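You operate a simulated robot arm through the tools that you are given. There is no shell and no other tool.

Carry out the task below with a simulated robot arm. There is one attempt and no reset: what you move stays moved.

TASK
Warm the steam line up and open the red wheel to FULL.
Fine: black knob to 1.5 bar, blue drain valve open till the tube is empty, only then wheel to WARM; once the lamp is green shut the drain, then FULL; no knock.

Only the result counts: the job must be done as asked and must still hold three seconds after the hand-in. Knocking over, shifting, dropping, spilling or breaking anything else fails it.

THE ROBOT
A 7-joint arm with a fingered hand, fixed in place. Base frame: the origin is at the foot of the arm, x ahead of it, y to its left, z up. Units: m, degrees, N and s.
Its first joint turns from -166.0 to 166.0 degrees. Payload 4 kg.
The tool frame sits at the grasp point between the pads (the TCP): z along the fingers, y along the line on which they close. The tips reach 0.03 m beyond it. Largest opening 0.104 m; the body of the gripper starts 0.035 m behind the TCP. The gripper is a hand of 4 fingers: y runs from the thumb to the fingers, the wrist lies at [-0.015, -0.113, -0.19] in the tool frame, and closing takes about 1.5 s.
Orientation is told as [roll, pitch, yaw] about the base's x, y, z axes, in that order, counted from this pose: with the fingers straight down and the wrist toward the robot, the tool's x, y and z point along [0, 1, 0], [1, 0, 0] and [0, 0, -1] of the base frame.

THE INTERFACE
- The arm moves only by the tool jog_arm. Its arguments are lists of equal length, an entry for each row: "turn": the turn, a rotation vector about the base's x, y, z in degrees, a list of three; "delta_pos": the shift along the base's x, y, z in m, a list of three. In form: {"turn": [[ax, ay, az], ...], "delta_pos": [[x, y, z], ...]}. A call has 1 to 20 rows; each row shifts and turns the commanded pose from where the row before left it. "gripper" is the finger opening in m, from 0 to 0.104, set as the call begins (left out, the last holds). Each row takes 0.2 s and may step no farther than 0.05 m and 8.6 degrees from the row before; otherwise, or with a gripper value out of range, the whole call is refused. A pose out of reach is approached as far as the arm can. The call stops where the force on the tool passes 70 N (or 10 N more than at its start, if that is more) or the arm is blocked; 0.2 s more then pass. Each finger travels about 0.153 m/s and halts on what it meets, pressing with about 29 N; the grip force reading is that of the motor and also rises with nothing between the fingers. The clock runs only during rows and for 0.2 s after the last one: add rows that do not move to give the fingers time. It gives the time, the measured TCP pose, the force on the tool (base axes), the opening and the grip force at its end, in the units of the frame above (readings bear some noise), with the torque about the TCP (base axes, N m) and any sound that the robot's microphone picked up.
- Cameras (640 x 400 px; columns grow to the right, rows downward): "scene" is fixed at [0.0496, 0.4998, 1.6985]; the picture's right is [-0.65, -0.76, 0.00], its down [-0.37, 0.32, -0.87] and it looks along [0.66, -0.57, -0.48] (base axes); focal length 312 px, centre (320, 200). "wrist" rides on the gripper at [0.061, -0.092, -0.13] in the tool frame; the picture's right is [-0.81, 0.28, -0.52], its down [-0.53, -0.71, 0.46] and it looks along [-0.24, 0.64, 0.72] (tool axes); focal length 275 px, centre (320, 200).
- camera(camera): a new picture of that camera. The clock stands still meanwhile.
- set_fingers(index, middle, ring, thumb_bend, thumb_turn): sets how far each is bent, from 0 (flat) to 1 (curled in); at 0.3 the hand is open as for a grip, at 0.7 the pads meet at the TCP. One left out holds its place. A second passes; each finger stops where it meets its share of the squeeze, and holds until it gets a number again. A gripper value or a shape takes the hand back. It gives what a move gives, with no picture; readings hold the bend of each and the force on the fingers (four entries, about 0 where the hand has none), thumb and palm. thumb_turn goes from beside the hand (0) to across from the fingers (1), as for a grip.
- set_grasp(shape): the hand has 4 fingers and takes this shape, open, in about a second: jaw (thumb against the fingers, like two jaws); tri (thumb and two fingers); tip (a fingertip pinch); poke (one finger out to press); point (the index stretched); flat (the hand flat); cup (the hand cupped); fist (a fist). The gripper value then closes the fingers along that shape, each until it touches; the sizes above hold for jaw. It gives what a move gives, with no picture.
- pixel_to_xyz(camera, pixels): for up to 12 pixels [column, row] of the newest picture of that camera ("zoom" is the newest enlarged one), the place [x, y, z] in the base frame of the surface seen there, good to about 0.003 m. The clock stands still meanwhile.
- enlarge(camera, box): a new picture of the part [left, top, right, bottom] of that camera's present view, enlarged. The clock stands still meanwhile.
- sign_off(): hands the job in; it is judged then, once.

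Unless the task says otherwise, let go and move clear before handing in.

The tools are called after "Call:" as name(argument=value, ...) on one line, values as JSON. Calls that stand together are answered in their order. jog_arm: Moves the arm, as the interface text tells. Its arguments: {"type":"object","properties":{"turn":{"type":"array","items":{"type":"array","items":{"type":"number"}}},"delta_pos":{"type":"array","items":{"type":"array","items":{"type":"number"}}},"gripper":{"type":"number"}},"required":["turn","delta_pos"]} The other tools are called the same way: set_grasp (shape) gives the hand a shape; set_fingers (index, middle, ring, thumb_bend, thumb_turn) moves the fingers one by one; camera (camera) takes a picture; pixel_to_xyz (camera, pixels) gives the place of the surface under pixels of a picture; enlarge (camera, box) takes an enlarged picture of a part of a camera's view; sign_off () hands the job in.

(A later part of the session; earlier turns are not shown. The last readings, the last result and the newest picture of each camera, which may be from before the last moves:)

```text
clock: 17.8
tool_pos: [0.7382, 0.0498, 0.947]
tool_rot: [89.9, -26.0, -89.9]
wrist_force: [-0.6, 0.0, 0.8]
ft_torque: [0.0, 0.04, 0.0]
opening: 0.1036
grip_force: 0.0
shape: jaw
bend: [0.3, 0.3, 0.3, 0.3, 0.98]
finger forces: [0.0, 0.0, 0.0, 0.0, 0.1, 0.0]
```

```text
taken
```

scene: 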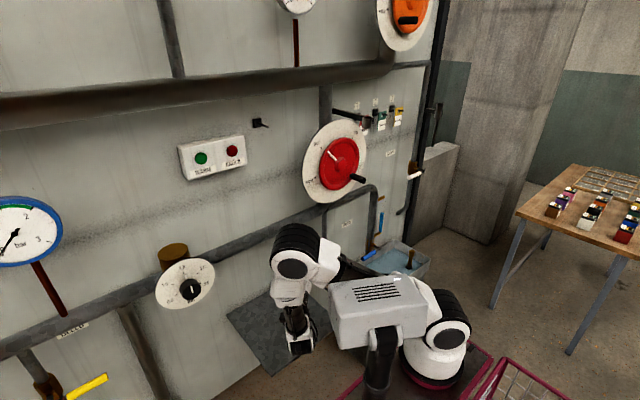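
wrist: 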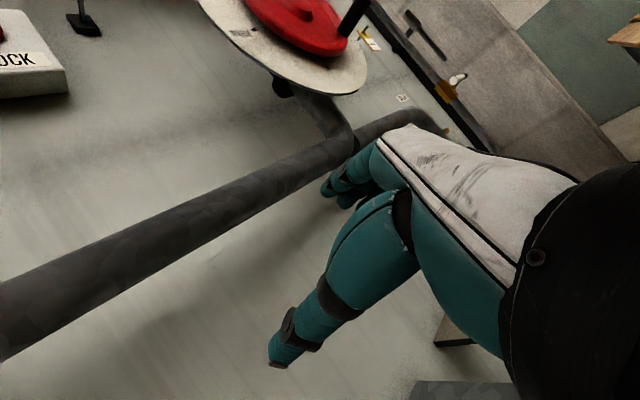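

Clear so far; the elbow (scene (295,262)) may sweep towards the wheel, so I'll check its location.

Call:
pixel_to_xyz(camera="scene", pixels=[[295, 230], [275, 245], [293, 267], [325, 260], [300, 345], [290, 300], [350, 270]])

Call:
jog_arm(turn=[[0, 0, 0], [0, 0, 0], [0, 0, 0]], delta_pos=[[0, -0.045, 0], [0, -0.045, 0], [0, -0.045, 0]])

Call:
camera(camera="scene")

Call:
camera(camera="wrist")

```text
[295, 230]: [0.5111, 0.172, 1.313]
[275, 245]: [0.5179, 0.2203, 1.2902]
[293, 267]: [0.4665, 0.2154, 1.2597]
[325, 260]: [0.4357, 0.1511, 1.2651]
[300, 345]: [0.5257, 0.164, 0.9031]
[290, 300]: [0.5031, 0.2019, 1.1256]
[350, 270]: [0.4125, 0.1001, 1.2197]
```

```text
clock: 18.6
tool_pos: [0.7376, -0.0834, 0.9475]
tool_rot: [90.0, -26.0, -89.9]
wrist_force: [1.1, 0.8, -0.9]
ft_torque: [-0.01, 0.01, -0.05]
opening: 0.1037
grip_force: 0.0
shape: jaw
bend: [0.3, 0.3, 0.3, 0.3, 0.98]
finger forces: [0.0, 0.0, 0.0, 0.1, 0.0, 0.1]
```

```text
taken
```

scene: 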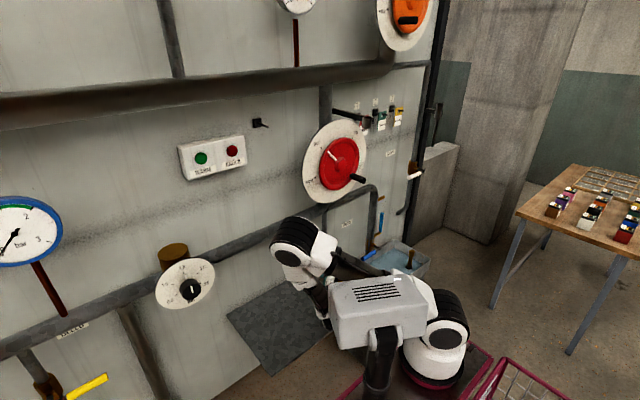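

```text
taken
```

wrist: 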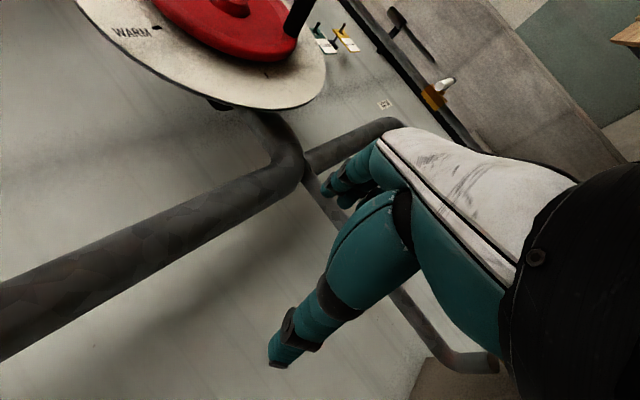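

The elbow (x≈0.5) stays clear of the wheel. Continuing right to y≈-0.26.

Call:
jog_arm(turn=[[0, 0, 0], [0, 0, 0], [0, 0, 0], [0, 0, 0]], delta_pos=[[-0.01, -0.045, 0], [-0.01, -0.045, 0], [0, -0.045, 0], [0, -0.045, 0]])

Call:
camera(camera="scene")

Call:
camera(camera="wrist")

```text
clock: 19.6
tool_pos: [0.7255, -0.263, 0.9428]
tool_rot: [89.9, -26.0, -90.0]
wrist_force: [0.4, 0.3, -0.5]
ft_torque: [-0.01, 0.01, -0.02]
opening: 0.1036
grip_force: 0.1
shape: jaw
bend: [0.3, 0.3, 0.3, 0.3, 0.98]
finger forces: [0.0, 0.0, 0.0, 0.0, 0.0, 0.0]
out of reach, approached as far as the arm can: row 2
```

```text
taken
```

scene: 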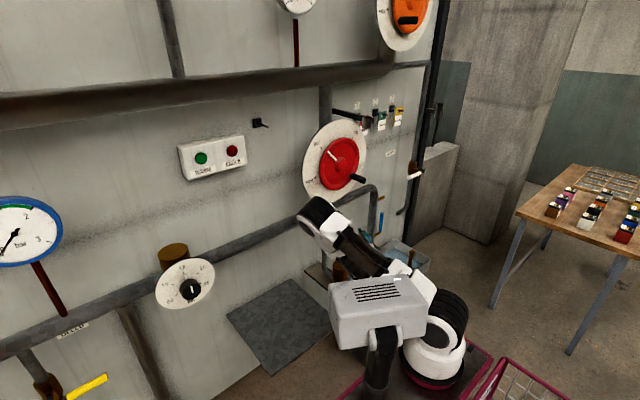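

```text
taken
```

wrist: 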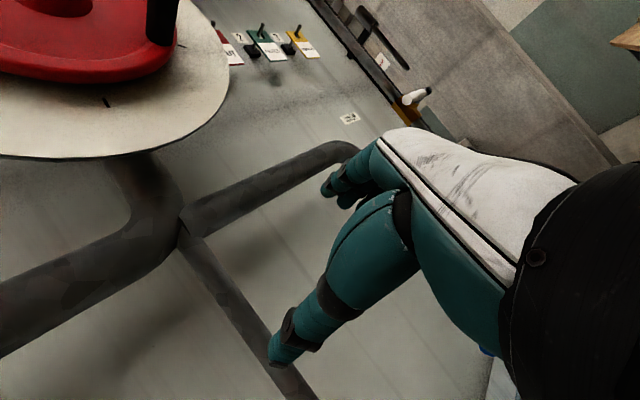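

The elbow (scene (318,212)) is now nearer the wheel in view; I'll check its real place before going on.

Call:
pixel_to_xyz(camera="scene", pixels=[[318, 202], [305, 215], [325, 220], [335, 232], [358, 252], [400, 290], [340, 270]])

Call:
jog_arm(turn=[[0, 0, 0], [0, 0, 0], [0, 0, 0]], delta_pos=[[0, -0.03, -0.035], [0, -0.03, -0.035], [0, -0.02, -0.035]])

Call:
camera(camera="scene")

Call:
camera(camera="wrist")

```text
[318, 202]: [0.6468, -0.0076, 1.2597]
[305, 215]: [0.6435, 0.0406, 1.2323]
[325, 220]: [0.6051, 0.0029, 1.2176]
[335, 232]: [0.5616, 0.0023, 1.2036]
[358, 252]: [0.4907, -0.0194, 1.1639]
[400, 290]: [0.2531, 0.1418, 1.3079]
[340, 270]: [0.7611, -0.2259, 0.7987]
```

```text
clock: 20.4
tool_pos: [0.7243, -0.3446, 0.8381]
tool_rot: [89.9, -26.0, -90.0]
wrist_force: [-0.6, 0.3, 0.1]
ft_torque: [-0.03, 0.0, 0.0]
opening: 0.1037
grip_force: 0.0
shape: jaw
bend: [0.3, 0.3, 0.3, 0.3, 0.98]
finger forces: [0.1, 0.1, 0.1, 0.0, 0.1, 0.1]
```

```text
taken
```

scene: 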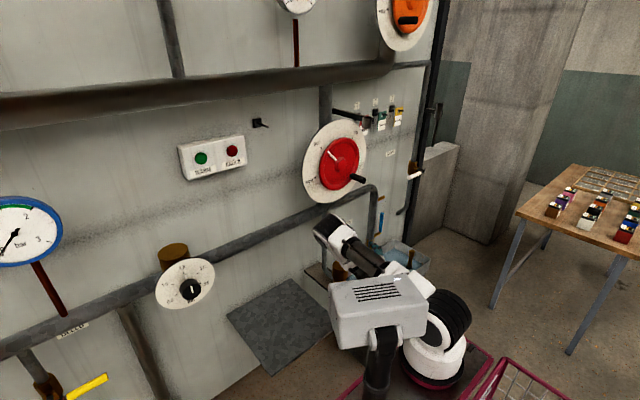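

```text
taken
```

wrist: 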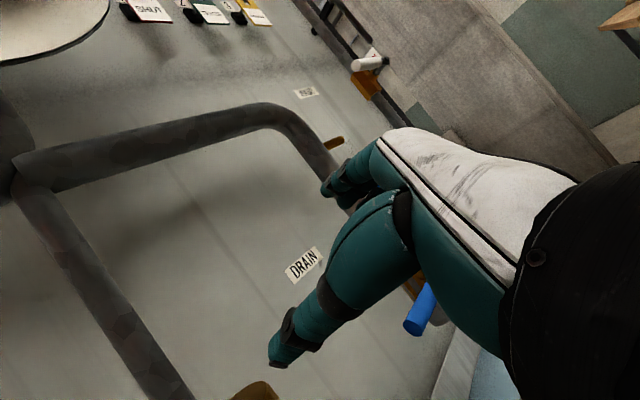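

The blue lever end is visible in the wrist view at (420,310). I'll enlarge both views to judge lever geometry.

Call:
enlarge(camera="scene", box=[310, 200, 430, 290])

Call:
enlarge(camera="wrist", box=[340, 220, 520, 400])

Call:
pixel_to_xyz(camera="wrist", pixels=[[412, 325], [428, 292], [415, 280], [335, 142], [440, 350], [470, 380], [255, 390], [300, 140]])

```text
4.44 times, centred on (370, 245) of scene
```

zoom: 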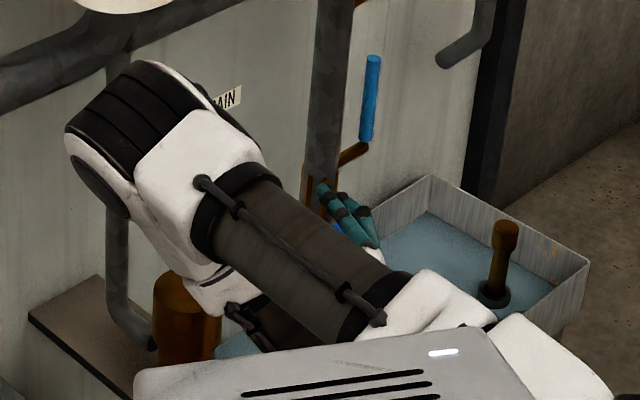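

```text
2.22 times, centred on (430, 310) of wrist
```

zoom: 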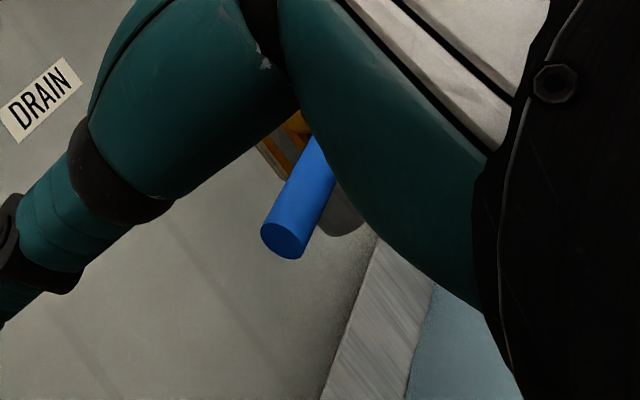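

```text
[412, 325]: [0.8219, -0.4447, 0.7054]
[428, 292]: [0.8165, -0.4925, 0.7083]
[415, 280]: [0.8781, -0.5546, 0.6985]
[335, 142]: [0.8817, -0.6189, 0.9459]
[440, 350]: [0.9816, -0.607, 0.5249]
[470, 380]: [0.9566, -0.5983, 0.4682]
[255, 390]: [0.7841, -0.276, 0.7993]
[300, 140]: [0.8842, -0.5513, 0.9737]
```

Lever tip is at (0.82,-0.445,0.705), axis x≈0.828. I'll measure the tank rim to see whether the lever can swing down.

Call:
pixel_to_xyz(camera="zoom", pixels=[[260, 250], [10, 10]])

Call:
pixel_to_xyz(camera="scene", pixels=[[394.5, 240], [395, 242], [430, 259], [410, 249], [372, 233], [411, 255], [407, 266], [420, 254], [402, 246], [374, 242], [370, 240], [378, 245]])

```text
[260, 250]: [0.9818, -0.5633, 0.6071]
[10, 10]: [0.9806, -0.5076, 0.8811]
```

```text
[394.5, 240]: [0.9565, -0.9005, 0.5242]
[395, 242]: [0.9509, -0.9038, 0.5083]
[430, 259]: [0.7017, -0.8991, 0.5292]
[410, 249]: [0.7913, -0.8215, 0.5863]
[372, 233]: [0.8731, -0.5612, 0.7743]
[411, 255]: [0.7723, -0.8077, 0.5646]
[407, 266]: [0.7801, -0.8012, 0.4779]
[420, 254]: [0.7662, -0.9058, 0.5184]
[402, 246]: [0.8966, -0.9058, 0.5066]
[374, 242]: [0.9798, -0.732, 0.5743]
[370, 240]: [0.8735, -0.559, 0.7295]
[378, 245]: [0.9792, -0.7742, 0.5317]
```

The tank rim is at z≈0.53, so the lever can swing either way; by convention it should open downward (counter-clockwise). I'll roll the hand to ~154° (thumb up, wrist high) to grip the lever from above the tank.

Call:
jog_arm(turn=[[8.2, 0, 0], [8.2, 0, 0], [8.2, 0, 0], [8.2, 0, 0], [8.2, 0, 0], [8.2, 0, 0], [8.2, 0, 0], [8.2, 0, 0], [8.2, 0, 0], [8.2, 0, 0], [8.2, 0, 0]], delta_pos=[[0, 0, 0], [0, 0, 0], [0, 0, 0], [0, 0, 0], [0, 0, 0], [0, 0, 0], [0, 0, 0], [0, 0, 0], [0, 0, 0], [0, 0, 0], [0, 0, 0]])

Call:
camera(camera="scene")

Call:
camera(camera="wrist")

```text
clock: 22.8
tool_pos: [0.7254, -0.3424, 0.84]
tool_rot: [90.0, 64.3, -89.8]
wrist_force: [0.1, -1.2, 0.2]
ft_torque: [0.01, -0.01, 0.01]
opening: 0.1039
grip_force: 0.1
shape: jaw
bend: [0.3, 0.3, 0.3, 0.3, 0.98]
finger forces: [0.0, 0.1, 0.1, 0.1, 0.0, 0.1]
```

```text
taken
```

scene: 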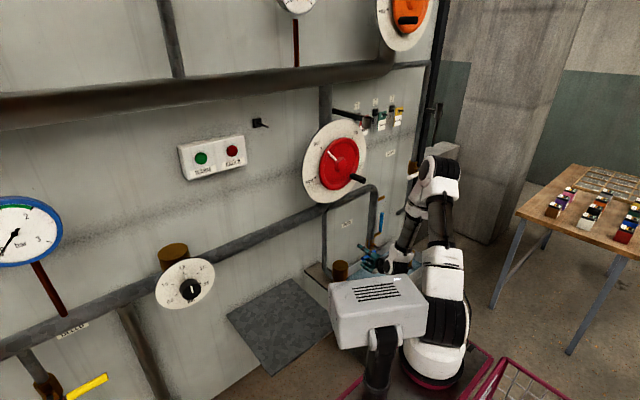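

```text
taken
```

wrist: 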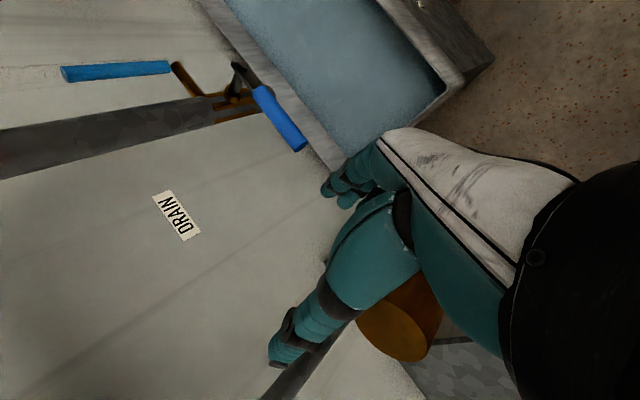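

Excellent view now: lever from pivot (240,75) to tip (295,142) and the sight tube full of water at (115,70). Enlarging to examine the valve.

Call:
enlarge(camera="wrist", box=[40, 30, 340, 200])

Call:
pixel_to_xyz(camera="wrist", pixels=[[300, 145], [280, 118], [262, 93], [240, 70], [225, 100], [65, 72], [165, 68], [310, 150], [330, 175], [200, 90], [400, 330]])

Call:
pixel_to_xyz(camera="scene", pixels=[[440, 165], [425, 190], [455, 185], [410, 225], [440, 225]])

```text
2.13 times, centred on (190, 115) of wrist
```

zoom: 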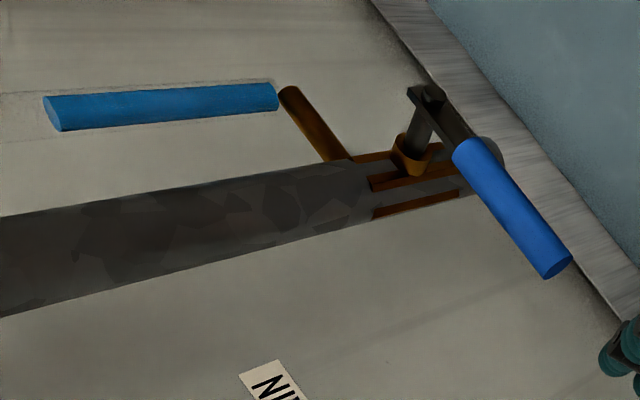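

```text
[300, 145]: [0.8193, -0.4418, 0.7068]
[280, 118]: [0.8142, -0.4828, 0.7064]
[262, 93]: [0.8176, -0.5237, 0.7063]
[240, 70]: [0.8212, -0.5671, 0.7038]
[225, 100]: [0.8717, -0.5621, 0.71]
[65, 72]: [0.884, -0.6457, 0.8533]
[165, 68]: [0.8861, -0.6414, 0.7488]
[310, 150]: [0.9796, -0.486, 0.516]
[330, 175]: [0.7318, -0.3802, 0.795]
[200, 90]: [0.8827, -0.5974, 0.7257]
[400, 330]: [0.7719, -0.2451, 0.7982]
```

```text
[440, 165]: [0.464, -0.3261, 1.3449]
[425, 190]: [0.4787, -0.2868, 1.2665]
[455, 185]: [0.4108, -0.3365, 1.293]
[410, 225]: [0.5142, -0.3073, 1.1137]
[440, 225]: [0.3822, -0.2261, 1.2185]
```

The valve axis is at (y -0.567, z 0.704) and the blue grip spans y -0.52 to -0.44. I'll go to a pre-grasp in front of the lever.

Call:
jog_arm(turn=[[0, 0, 0], [0, 0, 0], [0, 0, 0], [0, 0, 0]], delta_pos=[[0.005, -0.034, -0.0335], [0.005, -0.034, -0.0335], [0.005, -0.034, -0.0335], [0.005, -0.034, -0.0335]])

Call:
camera(camera="scene")

Call:
camera(camera="wrist")

```text
clock: 23.8
tool_pos: [0.7449, -0.479, 0.7044]
tool_rot: [90.2, 64.1, -89.8]
wrist_force: [0.5, -0.4, 0.4]
ft_torque: [-0.02, 0.0, -0.04]
opening: 0.1039
grip_force: 0.1
shape: jaw
bend: [0.3, 0.3, 0.3, 0.3, 0.98]
finger forces: [0.0, 0.0, 0.0, 0.0, 0.1, 0.1]
```

```text
taken
```

scene: 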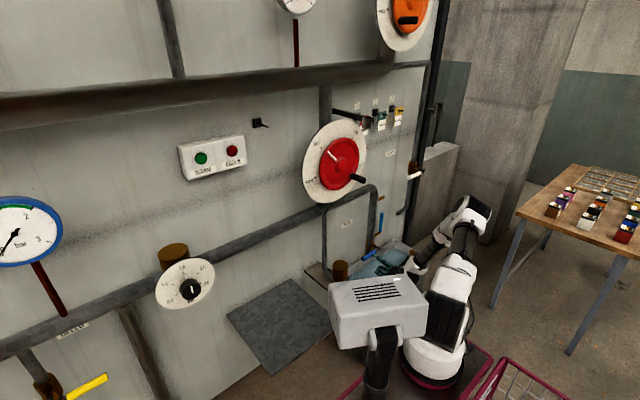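

```text
taken
```

wrist: 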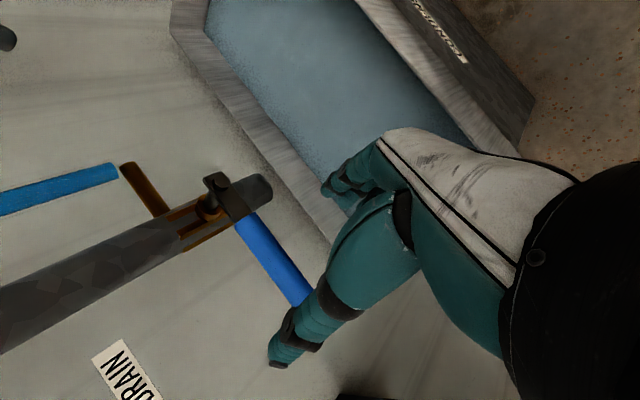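

Thumb lies above and fingers below the lever line. Advancing to x≈0.813 so that the lever is between them.

Call:
jog_arm(turn=[[0, 0, 0], [0, 0, 0], [0, 0, 0]], delta_pos=[[0.025, 0, 0], [0.022, 0, 0], [0.021, 0, 0]])

Call:
camera(camera="wrist")

Call:
enlarge(camera="scene", box=[320, 200, 440, 290])

```text
clock: 24.6
tool_pos: [0.8131, -0.4788, 0.7059]
tool_rot: [90.0, 64.2, -89.9]
wrist_force: [-0.2, -0.4, -0.2]
ft_torque: [0.03, -0.01, -0.03]
opening: 0.1038
grip_force: 0.0
shape: jaw
bend: [0.3, 0.3, 0.3, 0.3, 0.98]
finger forces: [0.0, 0.1, 0.0, 0.0, 0.0, 0.0]
```

```text
taken
```

wrist: 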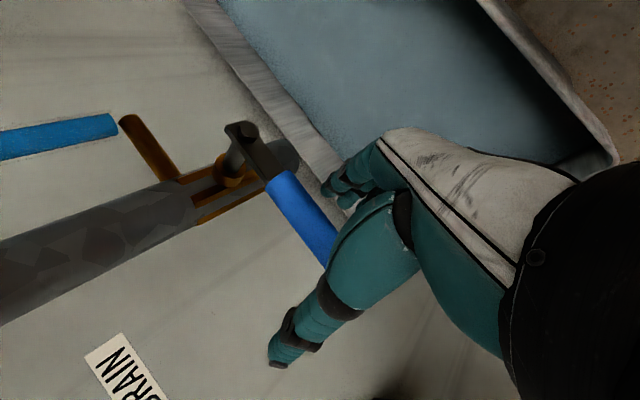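

```text
4.44 times, centred on (380, 245) of scene
```

zoom: 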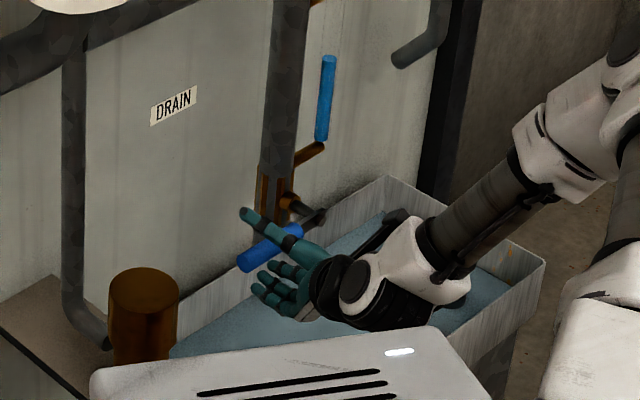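

The lever sits between thumb and fingers (scene zoom (270,248)). Closing loosely to 0.032.

Call:
jog_arm(turn=[[0, 0, 0], [0, 0, 0], [0, 0, 0], [0, 0, 0], [0, 0, 0]], delta_pos=[[0, 0, 0], [0, 0, 0], [0, 0, 0], [0, 0, 0], [0, 0, 0]], gripper=0.032)

Call:
camera(camera="wrist")

Call:
enlarge(camera="scene", box=[320, 200, 440, 290])

```text
clock: 25.8
tool_pos: [0.8136, -0.4785, 0.7048]
tool_rot: [89.9, 64.2, -90.0]
wrist_force: [-0.2, 0.2, -0.8]
ft_torque: [0.03, 0.01, 0.04]
opening: 0.0326
grip_force: 0.1
shape: jaw
bend: [0.74, 0.53, 0.5, 0.74, 1.0]
finger forces: [0.6, 0.0, 0.0, 0.1, 0.0, 0.1]
```

```text
taken
```

wrist: 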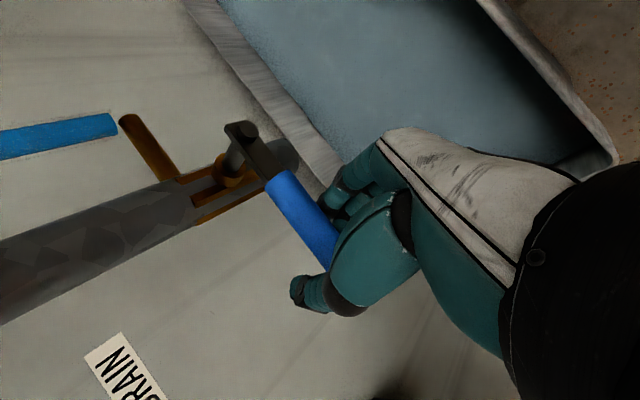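

```text
4.44 times, centred on (380, 245) of scene
```

zoom: 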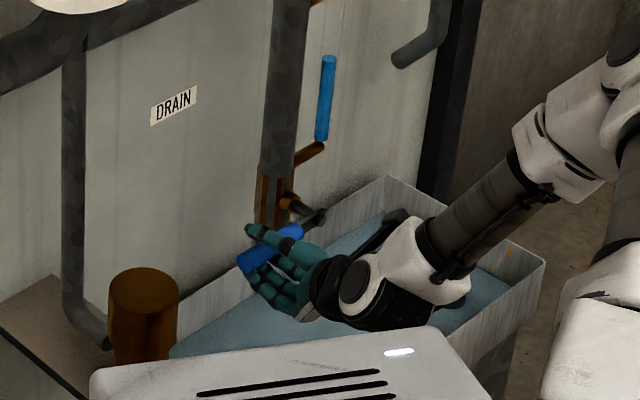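

Lever is caged. I'll try the downward swing by 10° first, along the arc about the valve axis.

Call:
jog_arm(turn=[[-5, 0, 0], [-5, 0, 0], [0, 0, 0]], delta_pos=[[0, -0.0003, -0.0077], [0, -0.001, -0.0077], [0, 0, 0]])

Call:
enlarge(camera="wrist", box=[140, 60, 400, 340])

```text
clock: 26.6
tool_pos: [0.8122, -0.481, 0.6912]
tool_rot: [90.1, 54.1, -89.8]
wrist_force: [-1.3, 0.3, 3.8]
ft_torque: [0.08, -0.07, 0.02]
opening: 0.0336
grip_force: 0.1
shape: jaw
bend: [0.74, 0.53, 0.51, 0.72, 1.0]
finger forces: [0.0, 0.1, 0.1, 0.0, 4.0, 0.0]
```

```text
1.43 times, centred on (270, 200) of wrist
```

zoom: 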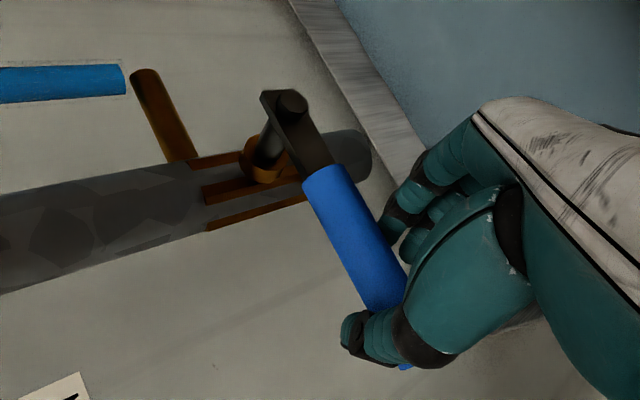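

Force is small (3.8 N up, thumb 4 N). Measuring the lever points to see if it moved.

Call:
pixel_to_xyz(camera="zoom", pixels=[[320, 180], [330, 200], [345, 230], [360, 255], [375, 280], [385, 300], [290, 100], [305, 140]])

```text
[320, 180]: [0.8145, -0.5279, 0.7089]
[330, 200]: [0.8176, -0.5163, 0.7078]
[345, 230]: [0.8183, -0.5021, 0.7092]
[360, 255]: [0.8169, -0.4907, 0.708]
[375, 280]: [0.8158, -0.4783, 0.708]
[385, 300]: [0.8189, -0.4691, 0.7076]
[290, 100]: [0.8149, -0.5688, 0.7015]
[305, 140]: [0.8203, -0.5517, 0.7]
```

The lever hasn't moved yet (still z≈0.708), just contacted by the thumb. Pushing another 10° down.

Call:
jog_arm(turn=[[-5, 0, 0], [-5, 0, 0], [0, 0, 0]], delta_pos=[[0, -0.0017, -0.0075], [0, -0.0023, -0.0074], [0, 0, 0]])

Call:
enlarge(camera="wrist", box=[140, 60, 400, 340])

Call:
pixel_to_xyz(camera="zoom", pixels=[[320, 180], [345, 230], [375, 280], [290, 100]])

```text
clock: 27.4
tool_pos: [0.813, -0.4845, 0.6759]
tool_rot: [90.1, 44.1, -89.9]
wrist_force: [0.0, -0.1, 16.6]
ft_torque: [0.35, -0.22, 0.04]
opening: 0.0483
grip_force: 0.0
shape: jaw
bend: [0.74, 0.53, 0.51, 0.66, 0.93]
finger forces: [0.1, 0.1, 0.0, 0.1, 16.8, 0.0]
```

```text
1.43 times, centred on (270, 200) of wrist
```

zoom: 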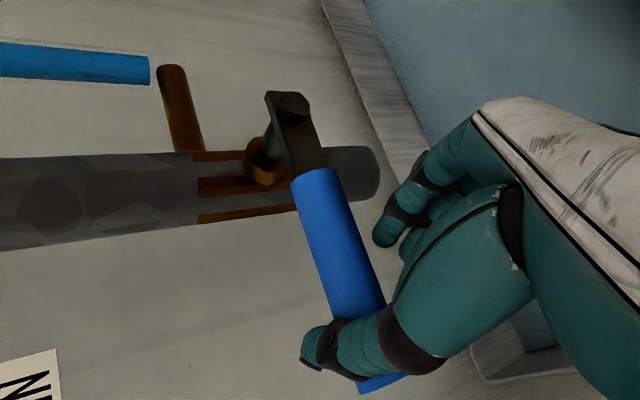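

```text
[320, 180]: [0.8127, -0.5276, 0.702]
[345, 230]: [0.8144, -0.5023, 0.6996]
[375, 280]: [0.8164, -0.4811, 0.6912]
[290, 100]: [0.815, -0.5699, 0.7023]
```

Thumb force is 17 N and the lever may have moved a little; checking centre-line points of the lever.

Call:
pixel_to_xyz(camera="zoom", pixels=[[322, 190], [332, 215], [340, 240], [348, 265], [356, 290], [362, 305], [372, 388], [390, 382]])

Call:
enlarge(camera="scene", box=[340, 210, 410, 270])

```text
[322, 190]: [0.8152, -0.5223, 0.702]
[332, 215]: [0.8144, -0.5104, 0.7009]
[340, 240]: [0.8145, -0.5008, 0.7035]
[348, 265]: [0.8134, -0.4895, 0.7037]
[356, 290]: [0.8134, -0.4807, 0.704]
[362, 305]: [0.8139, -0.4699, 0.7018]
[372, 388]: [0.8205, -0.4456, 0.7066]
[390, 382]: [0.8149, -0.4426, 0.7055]
```

```text
6.67 times, centred on (375, 240) of scene
```

zoom: 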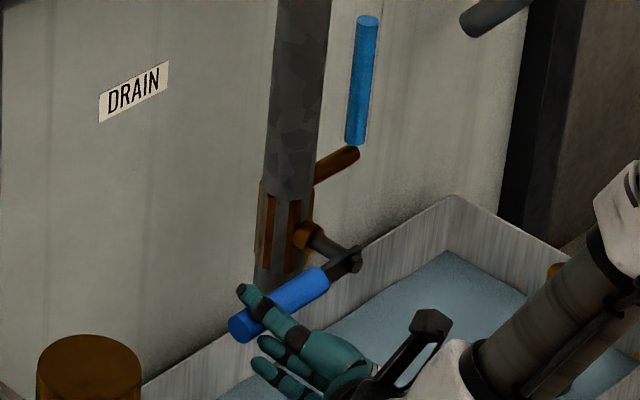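

The lever stayed level (z≈0.704) against 17 N, so down is against its stop; it should open upward. I'll reverse and try swinging up.

Call:
jog_arm(turn=[[5, 0, 0], [5, 0, 0], [5, 0, 0], [5, 0, 0], [5, 0, 0], [5, 0, 0], [0, 0, 0]], delta_pos=[[0, 0.0023, 0.0074], [0, 0.0017, 0.0075], [0, 0.001, 0.0077], [0, 0.0003, 0.0077], [0, -0.0003, 0.0077], [0, -0.001, 0.0077], [0, 0, 0]])

Call:
enlarge(camera="wrist", box=[100, 60, 400, 340])

Call:
enlarge(camera="scene", box=[340, 210, 410, 270])

```text
clock: 29.0
tool_pos: [0.8122, -0.4801, 0.721]
tool_rot: [90.0, 74.3, -90.0]
wrist_force: [-0.5, 1.0, -3.5]
ft_torque: [0.07, 0.11, -0.01]
opening: 0.0336
grip_force: 0.0
shape: jaw
bend: [0.73, 0.53, 0.51, 0.74, 1.0]
finger forces: [3.2, 0.1, 0.0, 0.0, 0.1, 0.1]
```

```text
1.43 times, centred on (250, 200) of wrist
```

zoom: 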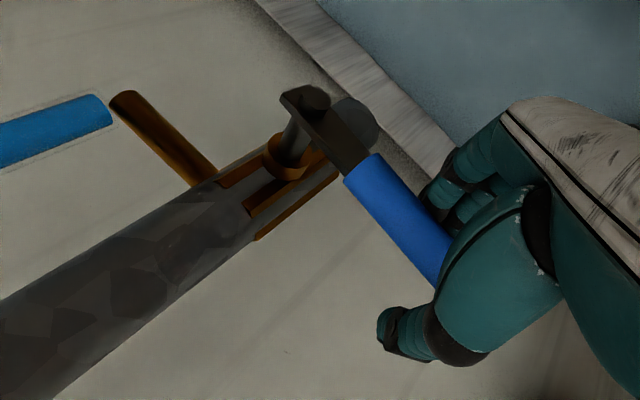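

```text
6.67 times, centred on (375, 240) of scene
```

zoom: 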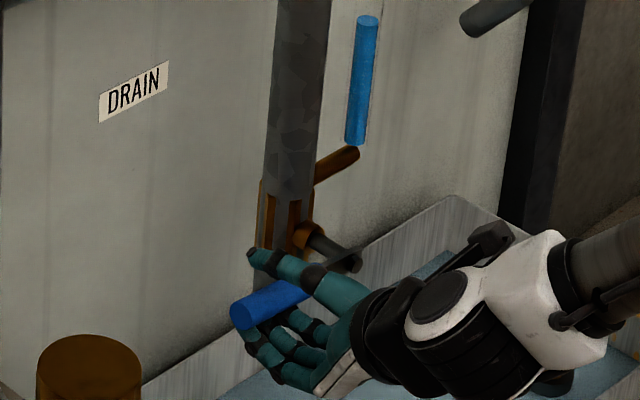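

Now the index touches the lever from below (3.2 N). Continuing up by 10°.

Call:
jog_arm(turn=[[5, 0, 0], [5, 0, 0], [0, 0, 0]], delta_pos=[[0, -0.0017, 0.0075], [0, -0.0023, 0.0074], [0, 0, 0]])

Call:
enlarge(camera="wrist", box=[100, 60, 400, 340])

Call:
enlarge(camera="scene", box=[340, 210, 410, 270])

```text
clock: 29.8
tool_pos: [0.8131, -0.4848, 0.7356]
tool_rot: [89.9, 84.3, -90.0]
wrist_force: [0.7, 0.1, -3.3]
ft_torque: [0.06, 0.09, 0.02]
opening: 0.0339
grip_force: 0.1
shape: jaw
bend: [0.73, 0.53, 0.51, 0.74, 1.0]
finger forces: [3.0, 0.0, 0.0, 0.0, 0.0, 0.0]
```

```text
1.43 times, centred on (250, 200) of wrist
```

zoom: 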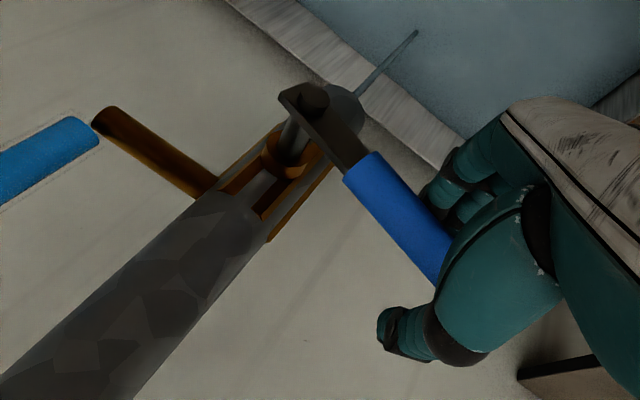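

```text
6.67 times, centred on (375, 240) of scene
```

zoom: 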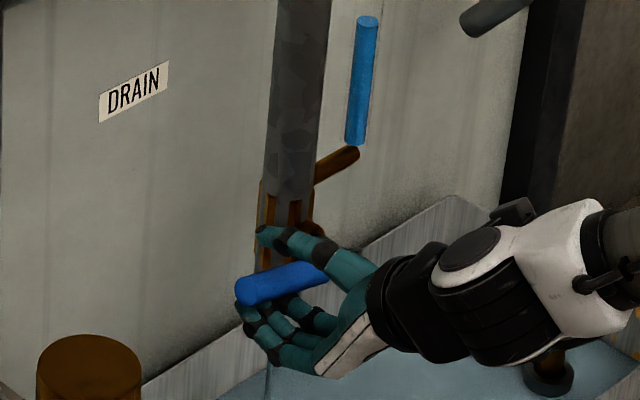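

The lever is moving up and a thin water stream appears (wrist zoom (390,60)). Continuing the arc to ~48°.

Call:
jog_arm(turn=[[6, 0, 0], [6, 0, 0], [6, 0, 0], [6, 0, 0], [0, 0, 0]], delta_pos=[[0, -0.0043, 0.0099], [0, -0.0055, 0.0093], [0, -0.0066, 0.0086], [0, -0.0076, 0.0077], [0, 0, 0]])

Call:
enlarge(camera="wrist", box=[100, 60, 400, 340])

Call:
camera(camera="scene")

```text
clock: 31.0
tool_pos: [0.8118, -0.5088, 0.7702]
tool_rot: [-90.0, 71.8, 89.9]
wrist_force: [1.1, 1.7, -4.0]
ft_torque: [0.05, -0.03, 0.05]
opening: 0.0337
grip_force: 0.1
shape: jaw
bend: [0.73, 0.53, 0.51, 0.74, 1.0]
finger forces: [4.2, 0.1, 0.1, 0.0, 0.0, 0.0]
```

```text
1.43 times, centred on (250, 200) of wrist
```

zoom: 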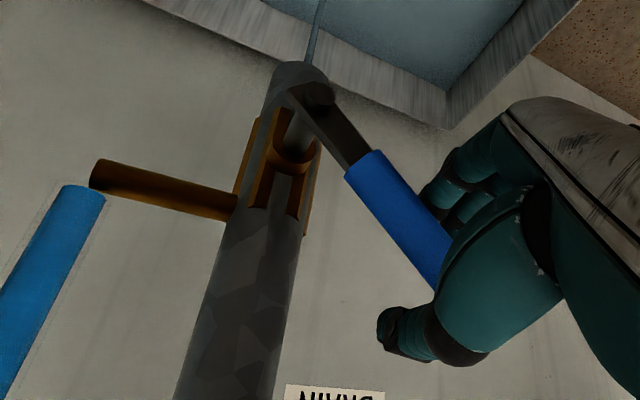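

```text
taken
```

scene: 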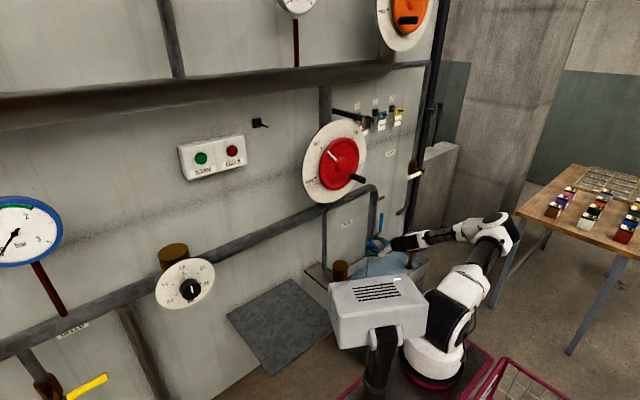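

Working smoothly (force ~4 N). Continuing the arc to ~83°.

Call:
jog_arm(turn=[[6, 0, 0], [6, 0, 0], [6, 0, 0], [6, 0, 0], [6, 0, 0], [0, 0, 0]], delta_pos=[[0, -0.0085, 0.0067], [0, -0.0092, 0.0057], [0, -0.0098, 0.0045], [0, -0.0103, 0.0033], [0, -0.0106, 0.002], [0, 0, 0]])

Call:
enlarge(camera="wrist", box=[100, 60, 400, 340])

Call:
camera(camera="scene")

```text
clock: 32.4
tool_pos: [0.8128, -0.5558, 0.7934]
tool_rot: [-90.0, 41.8, 90.0]
wrist_force: [2.2, 3.7, -0.4]
ft_torque: [0.08, -0.02, 0.02]
opening: 0.0339
grip_force: 0.1
shape: jaw
bend: [0.73, 0.53, 0.51, 0.74, 1.0]
finger forces: [4.5, 0.0, 0.0, 0.1, 0.0, 0.0]
```

```text
1.43 times, centred on (250, 200) of wrist
```

zoom: 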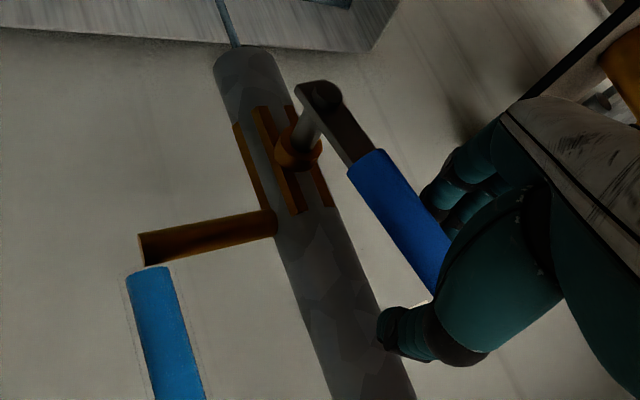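

```text
taken
```

scene: 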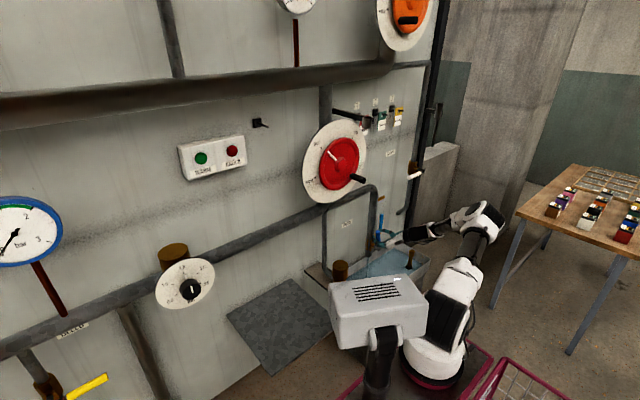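

Lever is at ~77°, water stream running, tube still mostly full. Pushing on to the stop.

Call:
jog_arm(turn=[[5, 0, 0], [5, 0, 0], [3, 0, 0], [0, 0, 0]], delta_pos=[[0, -0.0105, 0.0007], [0, -0.0105, -0.0005], [0, -0.007, -0.001], [0, 0, 0]])

Call:
camera(camera="wrist")

Call:
enlarge(camera="scene", box=[340, 190, 430, 280])

```text
clock: 33.4
tool_pos: [0.8135, -0.5852, 0.7932]
tool_rot: [-90.0, 28.8, 90.1]
wrist_force: [2.4, 11.8, 5.3]
ft_torque: [0.36, -0.13, 0.15]
opening: 0.036
grip_force: 0.1
shape: jaw
bend: [0.73, 0.52, 0.51, 0.74, 1.0]
finger forces: [11.3, 1.0, 0.0, 0.0, 0.1, 0.0]
```

```text
taken
```

wrist: 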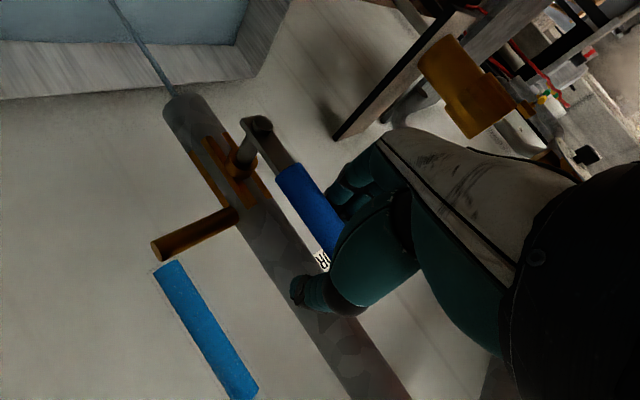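

```text
4.44 times, centred on (385, 235) of scene
```

zoom: 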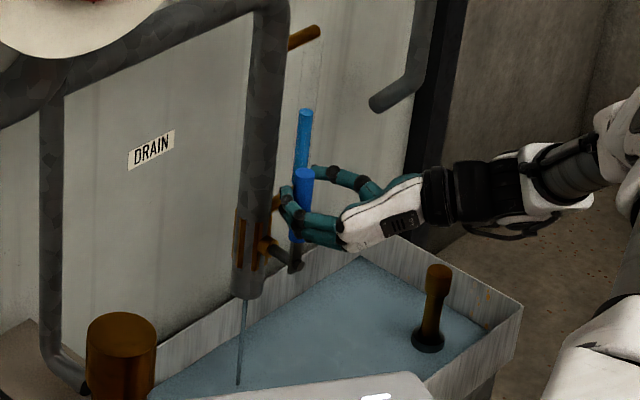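

The lever is in line with the pipe and against its stop (11.8 N); water is draining. Opening the hand slightly and backing off.

Call:
jog_arm(turn=[[0, 0, 0], [0, 0, 0], [0, 0, 0], [0, 0, 0]], delta_pos=[[0, 0.004, 0], [0, 0, 0], [0, 0, 0], [0, 0, 0]], gripper=0.08)

Call:
jog_arm(turn=[[0, 0, 0], [0, 0, 0], [0, 0, 0], [0, 0, 0]], delta_pos=[[-0.025, 0, 0], [-0.03, 0, 0], [-0.03, 0, 0], [-0.03, 0, 0]])

Call:
camera(camera="scene")

Call:
camera(camera="wrist")

Call:
enlarge(camera="scene", box=[340, 190, 430, 280])

```text
clock: 34.4
tool_pos: [0.8123, -0.5813, 0.7932]
tool_rot: [-90.1, 28.8, 90.0]
wrist_force: [0.2, -0.1, -0.7]
ft_torque: [-0.01, 0.02, 0.03]
opening: 0.0799
grip_force: 0.1
shape: jaw
bend: [0.27, 0.35, 0.32, 0.53, 0.99]
finger forces: [0.1, 0.0, 0.1, 0.0, 0.0, 0.0]
```

```text
clock: 35.4
tool_pos: [0.6987, -0.582, 0.7917]
tool_rot: [-90.1, 28.7, 89.9]
wrist_force: [0.1, 0.3, 0.3]
ft_torque: [-0.01, -0.06, 0.02]
opening: 0.0796
grip_force: 0.1
shape: jaw
bend: [0.27, 0.35, 0.32, 0.53, 0.99]
finger forces: [0.1, 0.0, 0.1, 0.0, 0.0, 0.1]
```

```text
taken
```

scene: 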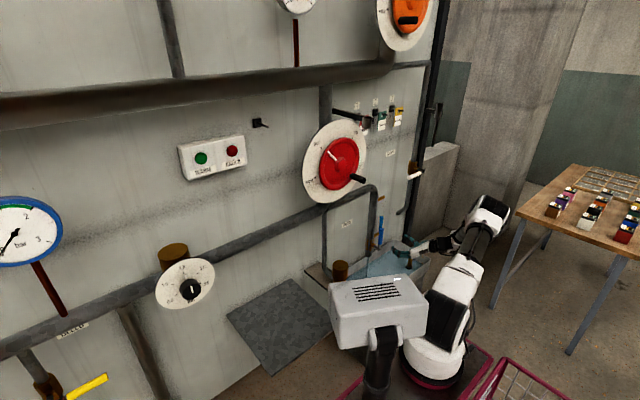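

```text
taken
```

wrist: 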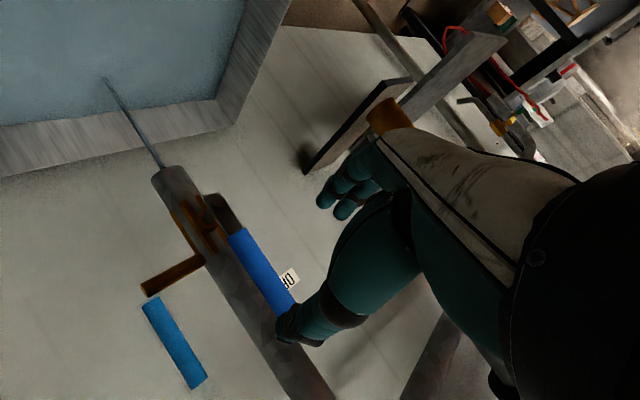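

```text
4.44 times, centred on (385, 235) of scene
```

zoom: 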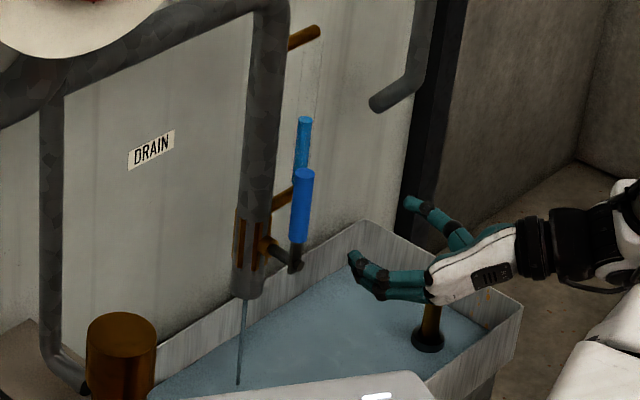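

Water level in the tube is falling (top at scene-zoom (305,118)) with the lever upright. While it drains I'll carry the hand up towards the wheel handle, staying at x≈0.69 and rolling toward ~197°.

Call:
jog_arm(turn=[[-3.7, 0, 0], [-3.7, 0, 0], [-3.7, 0, 0], [-3.7, 0, 0], [-3.7, 0, 0], [-3.7, 0, 0]], delta_pos=[[-0.002, 0.018, 0.033], [-0.002, 0.018, 0.033], [-0.002, 0.018, 0.033], [-0.002, 0.018, 0.033], [-0.002, 0.018, 0.033], [-0.002, 0.018, 0.033]])

Call:
camera(camera="scene")

Call:
camera(camera="wrist")

```text
clock: 36.8
tool_pos: [0.6851, -0.4736, 0.9891]
tool_rot: [-90.0, 51.1, 90.0]
wrist_force: [0.2, -0.1, -1.2]
ft_torque: [-0.01, 0.02, 0.06]
opening: 0.0797
grip_force: 0.1
shape: jaw
bend: [0.27, 0.35, 0.32, 0.53, 0.99]
finger forces: [0.1, 0.1, 0.0, 0.1, 0.0, 0.0]
```

```text
taken
```

scene: 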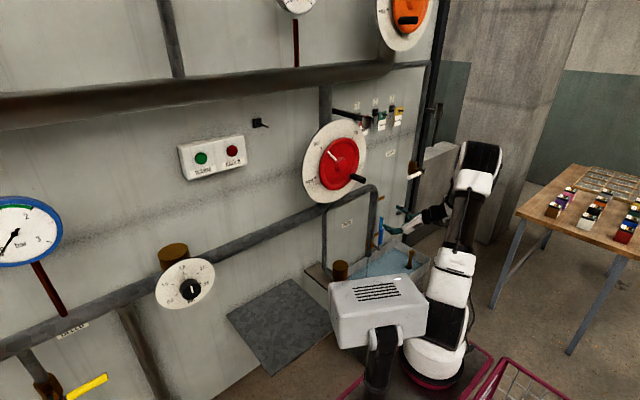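

```text
taken
```

wrist: 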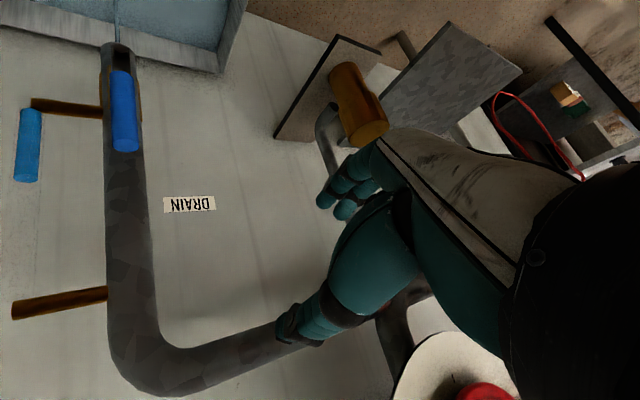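

The tube and drain show well at wrist (28,145). Continuing up towards the wheel handle.

Call:
pixel_to_xyz(camera="wrist", pixels=[[28, 178], [28, 112]])

Call:
jog_arm(turn=[[-3.7, 0, 0], [-3.7, 0, 0], [-3.7, 0, 0], [-3.7, 0, 0], [-3.7, 0, 0], [-3.7, 0, 0]], delta_pos=[[-0.002, 0.028, 0.033], [-0.002, 0.028, 0.033], [-0.002, 0.028, 0.033], [-0.002, 0.028, 0.033], [-0.002, 0.028, 0.033], [-0.002, 0.028, 0.033]])

Call:
camera(camera="scene")

Call:
camera(camera="wrist")

```text
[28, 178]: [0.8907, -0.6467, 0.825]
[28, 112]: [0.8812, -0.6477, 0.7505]
```

```text
clock: 38.2
tool_pos: [0.6725, -0.3036, 1.1884]
tool_rot: [-89.9, 73.2, 90.1]
wrist_force: [-0.8, 0.0, -0.4]
ft_torque: [-0.01, -0.03, 0.03]
opening: 0.0797
grip_force: 0.0
shape: jaw
bend: [0.27, 0.35, 0.32, 0.53, 0.99]
finger forces: [0.0, 0.1, 0.0, 0.0, 0.0, 0.1]
```

```text
taken
```

scene: 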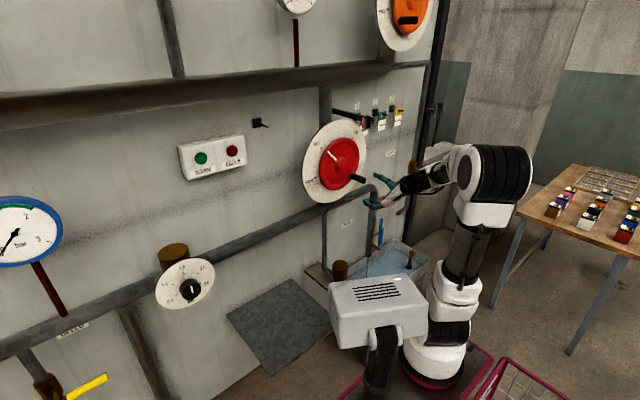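

```text
taken
```

wrist: 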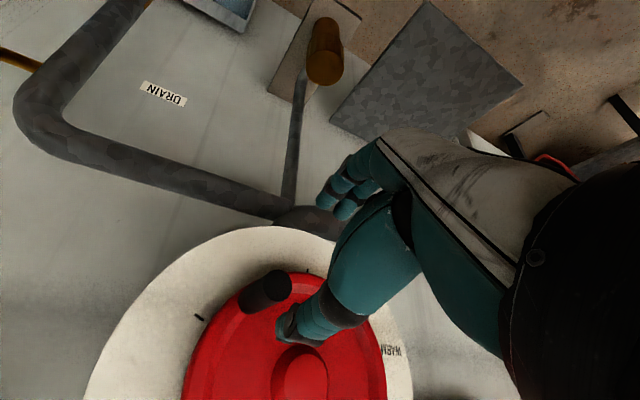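

Water level was 0.825 and falling. The dial shows extra ticks near wrist (200,318) and (308,270); enlarging to understand the dial.

Call:
enlarge(camera="wrist", box=[80, 200, 440, 400])

Call:
pixel_to_xyz(camera="wrist", pixels=[[200, 318], [308, 270], [303, 375], [265, 292], [283, 283], [250, 300], [270, 278], [262, 305]])

Call:
enlarge(camera="scene", box=[290, 90, 420, 220])

```text
1.78 times, centred on (260, 300) of wrist
```

zoom: 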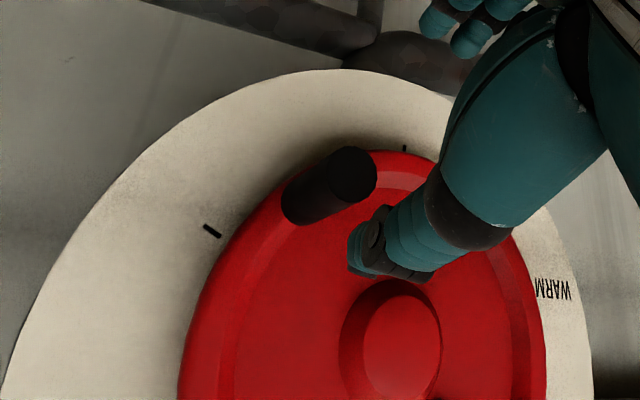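

```text
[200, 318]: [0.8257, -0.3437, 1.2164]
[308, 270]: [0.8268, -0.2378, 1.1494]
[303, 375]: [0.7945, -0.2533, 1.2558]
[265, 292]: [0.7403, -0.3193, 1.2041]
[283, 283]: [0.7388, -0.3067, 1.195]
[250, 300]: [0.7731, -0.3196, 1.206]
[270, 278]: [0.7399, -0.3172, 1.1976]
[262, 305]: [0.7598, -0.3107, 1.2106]
```

```text
3.08 times, centred on (355, 155) of scene
```

zoom: 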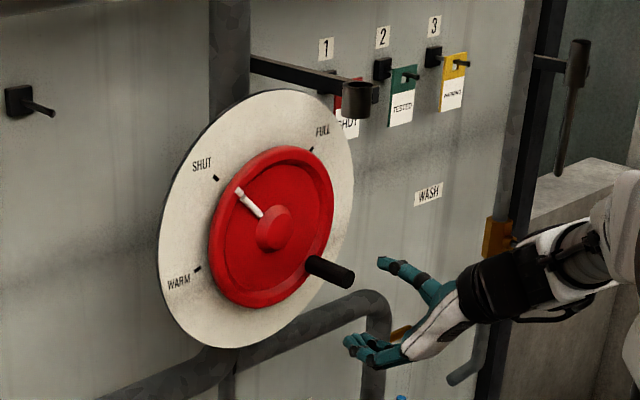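

The dial has five even ticks (SHUT, WARM, two plain, FULL) 67.5° apart counter-clockwise, so WARM = 67.5° and FULL = 270° counter-clockwise. I'll move the open hand around the black peg at (y -0.307, z 1.199).

Call:
jog_arm(turn=[[0, 0, 0], [0, 0, 0], [0, 0, 0], [0, 0, 0]], delta_pos=[[0, -0.0034, 0.0106], [0.025, 0, 0], [0.025, 0, 0], [0.022, 0, 0]])

Call:
camera(camera="wrist")

Call:
enlarge(camera="scene", box=[290, 90, 420, 260])

```text
clock: 39.2
tool_pos: [0.7447, -0.3082, 1.1983]
tool_rot: [-90.2, 73.3, 89.9]
wrist_force: [0.7, 0.5, -0.7]
ft_torque: [0.0, -0.03, -0.02]
opening: 0.0799
grip_force: 0.0
shape: jaw
bend: [0.27, 0.35, 0.32, 0.53, 0.99]
finger forces: [0.0, 0.1, 0.0, 0.0, 0.0, 0.0]
```

```text
taken
```

wrist: 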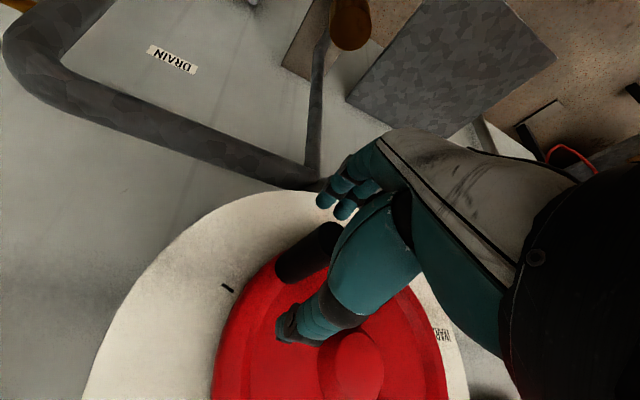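

```text
2.35 times, centred on (355, 175) of scene
```

zoom: 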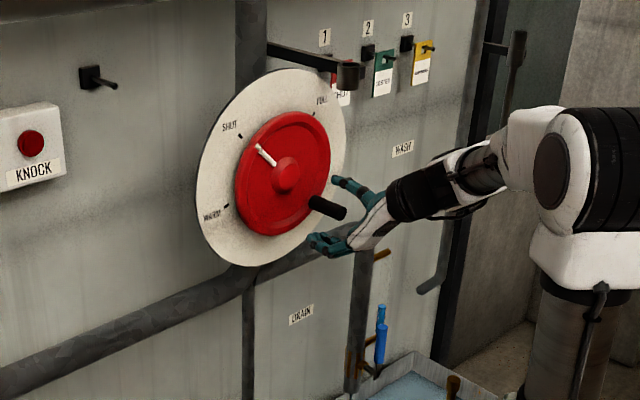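

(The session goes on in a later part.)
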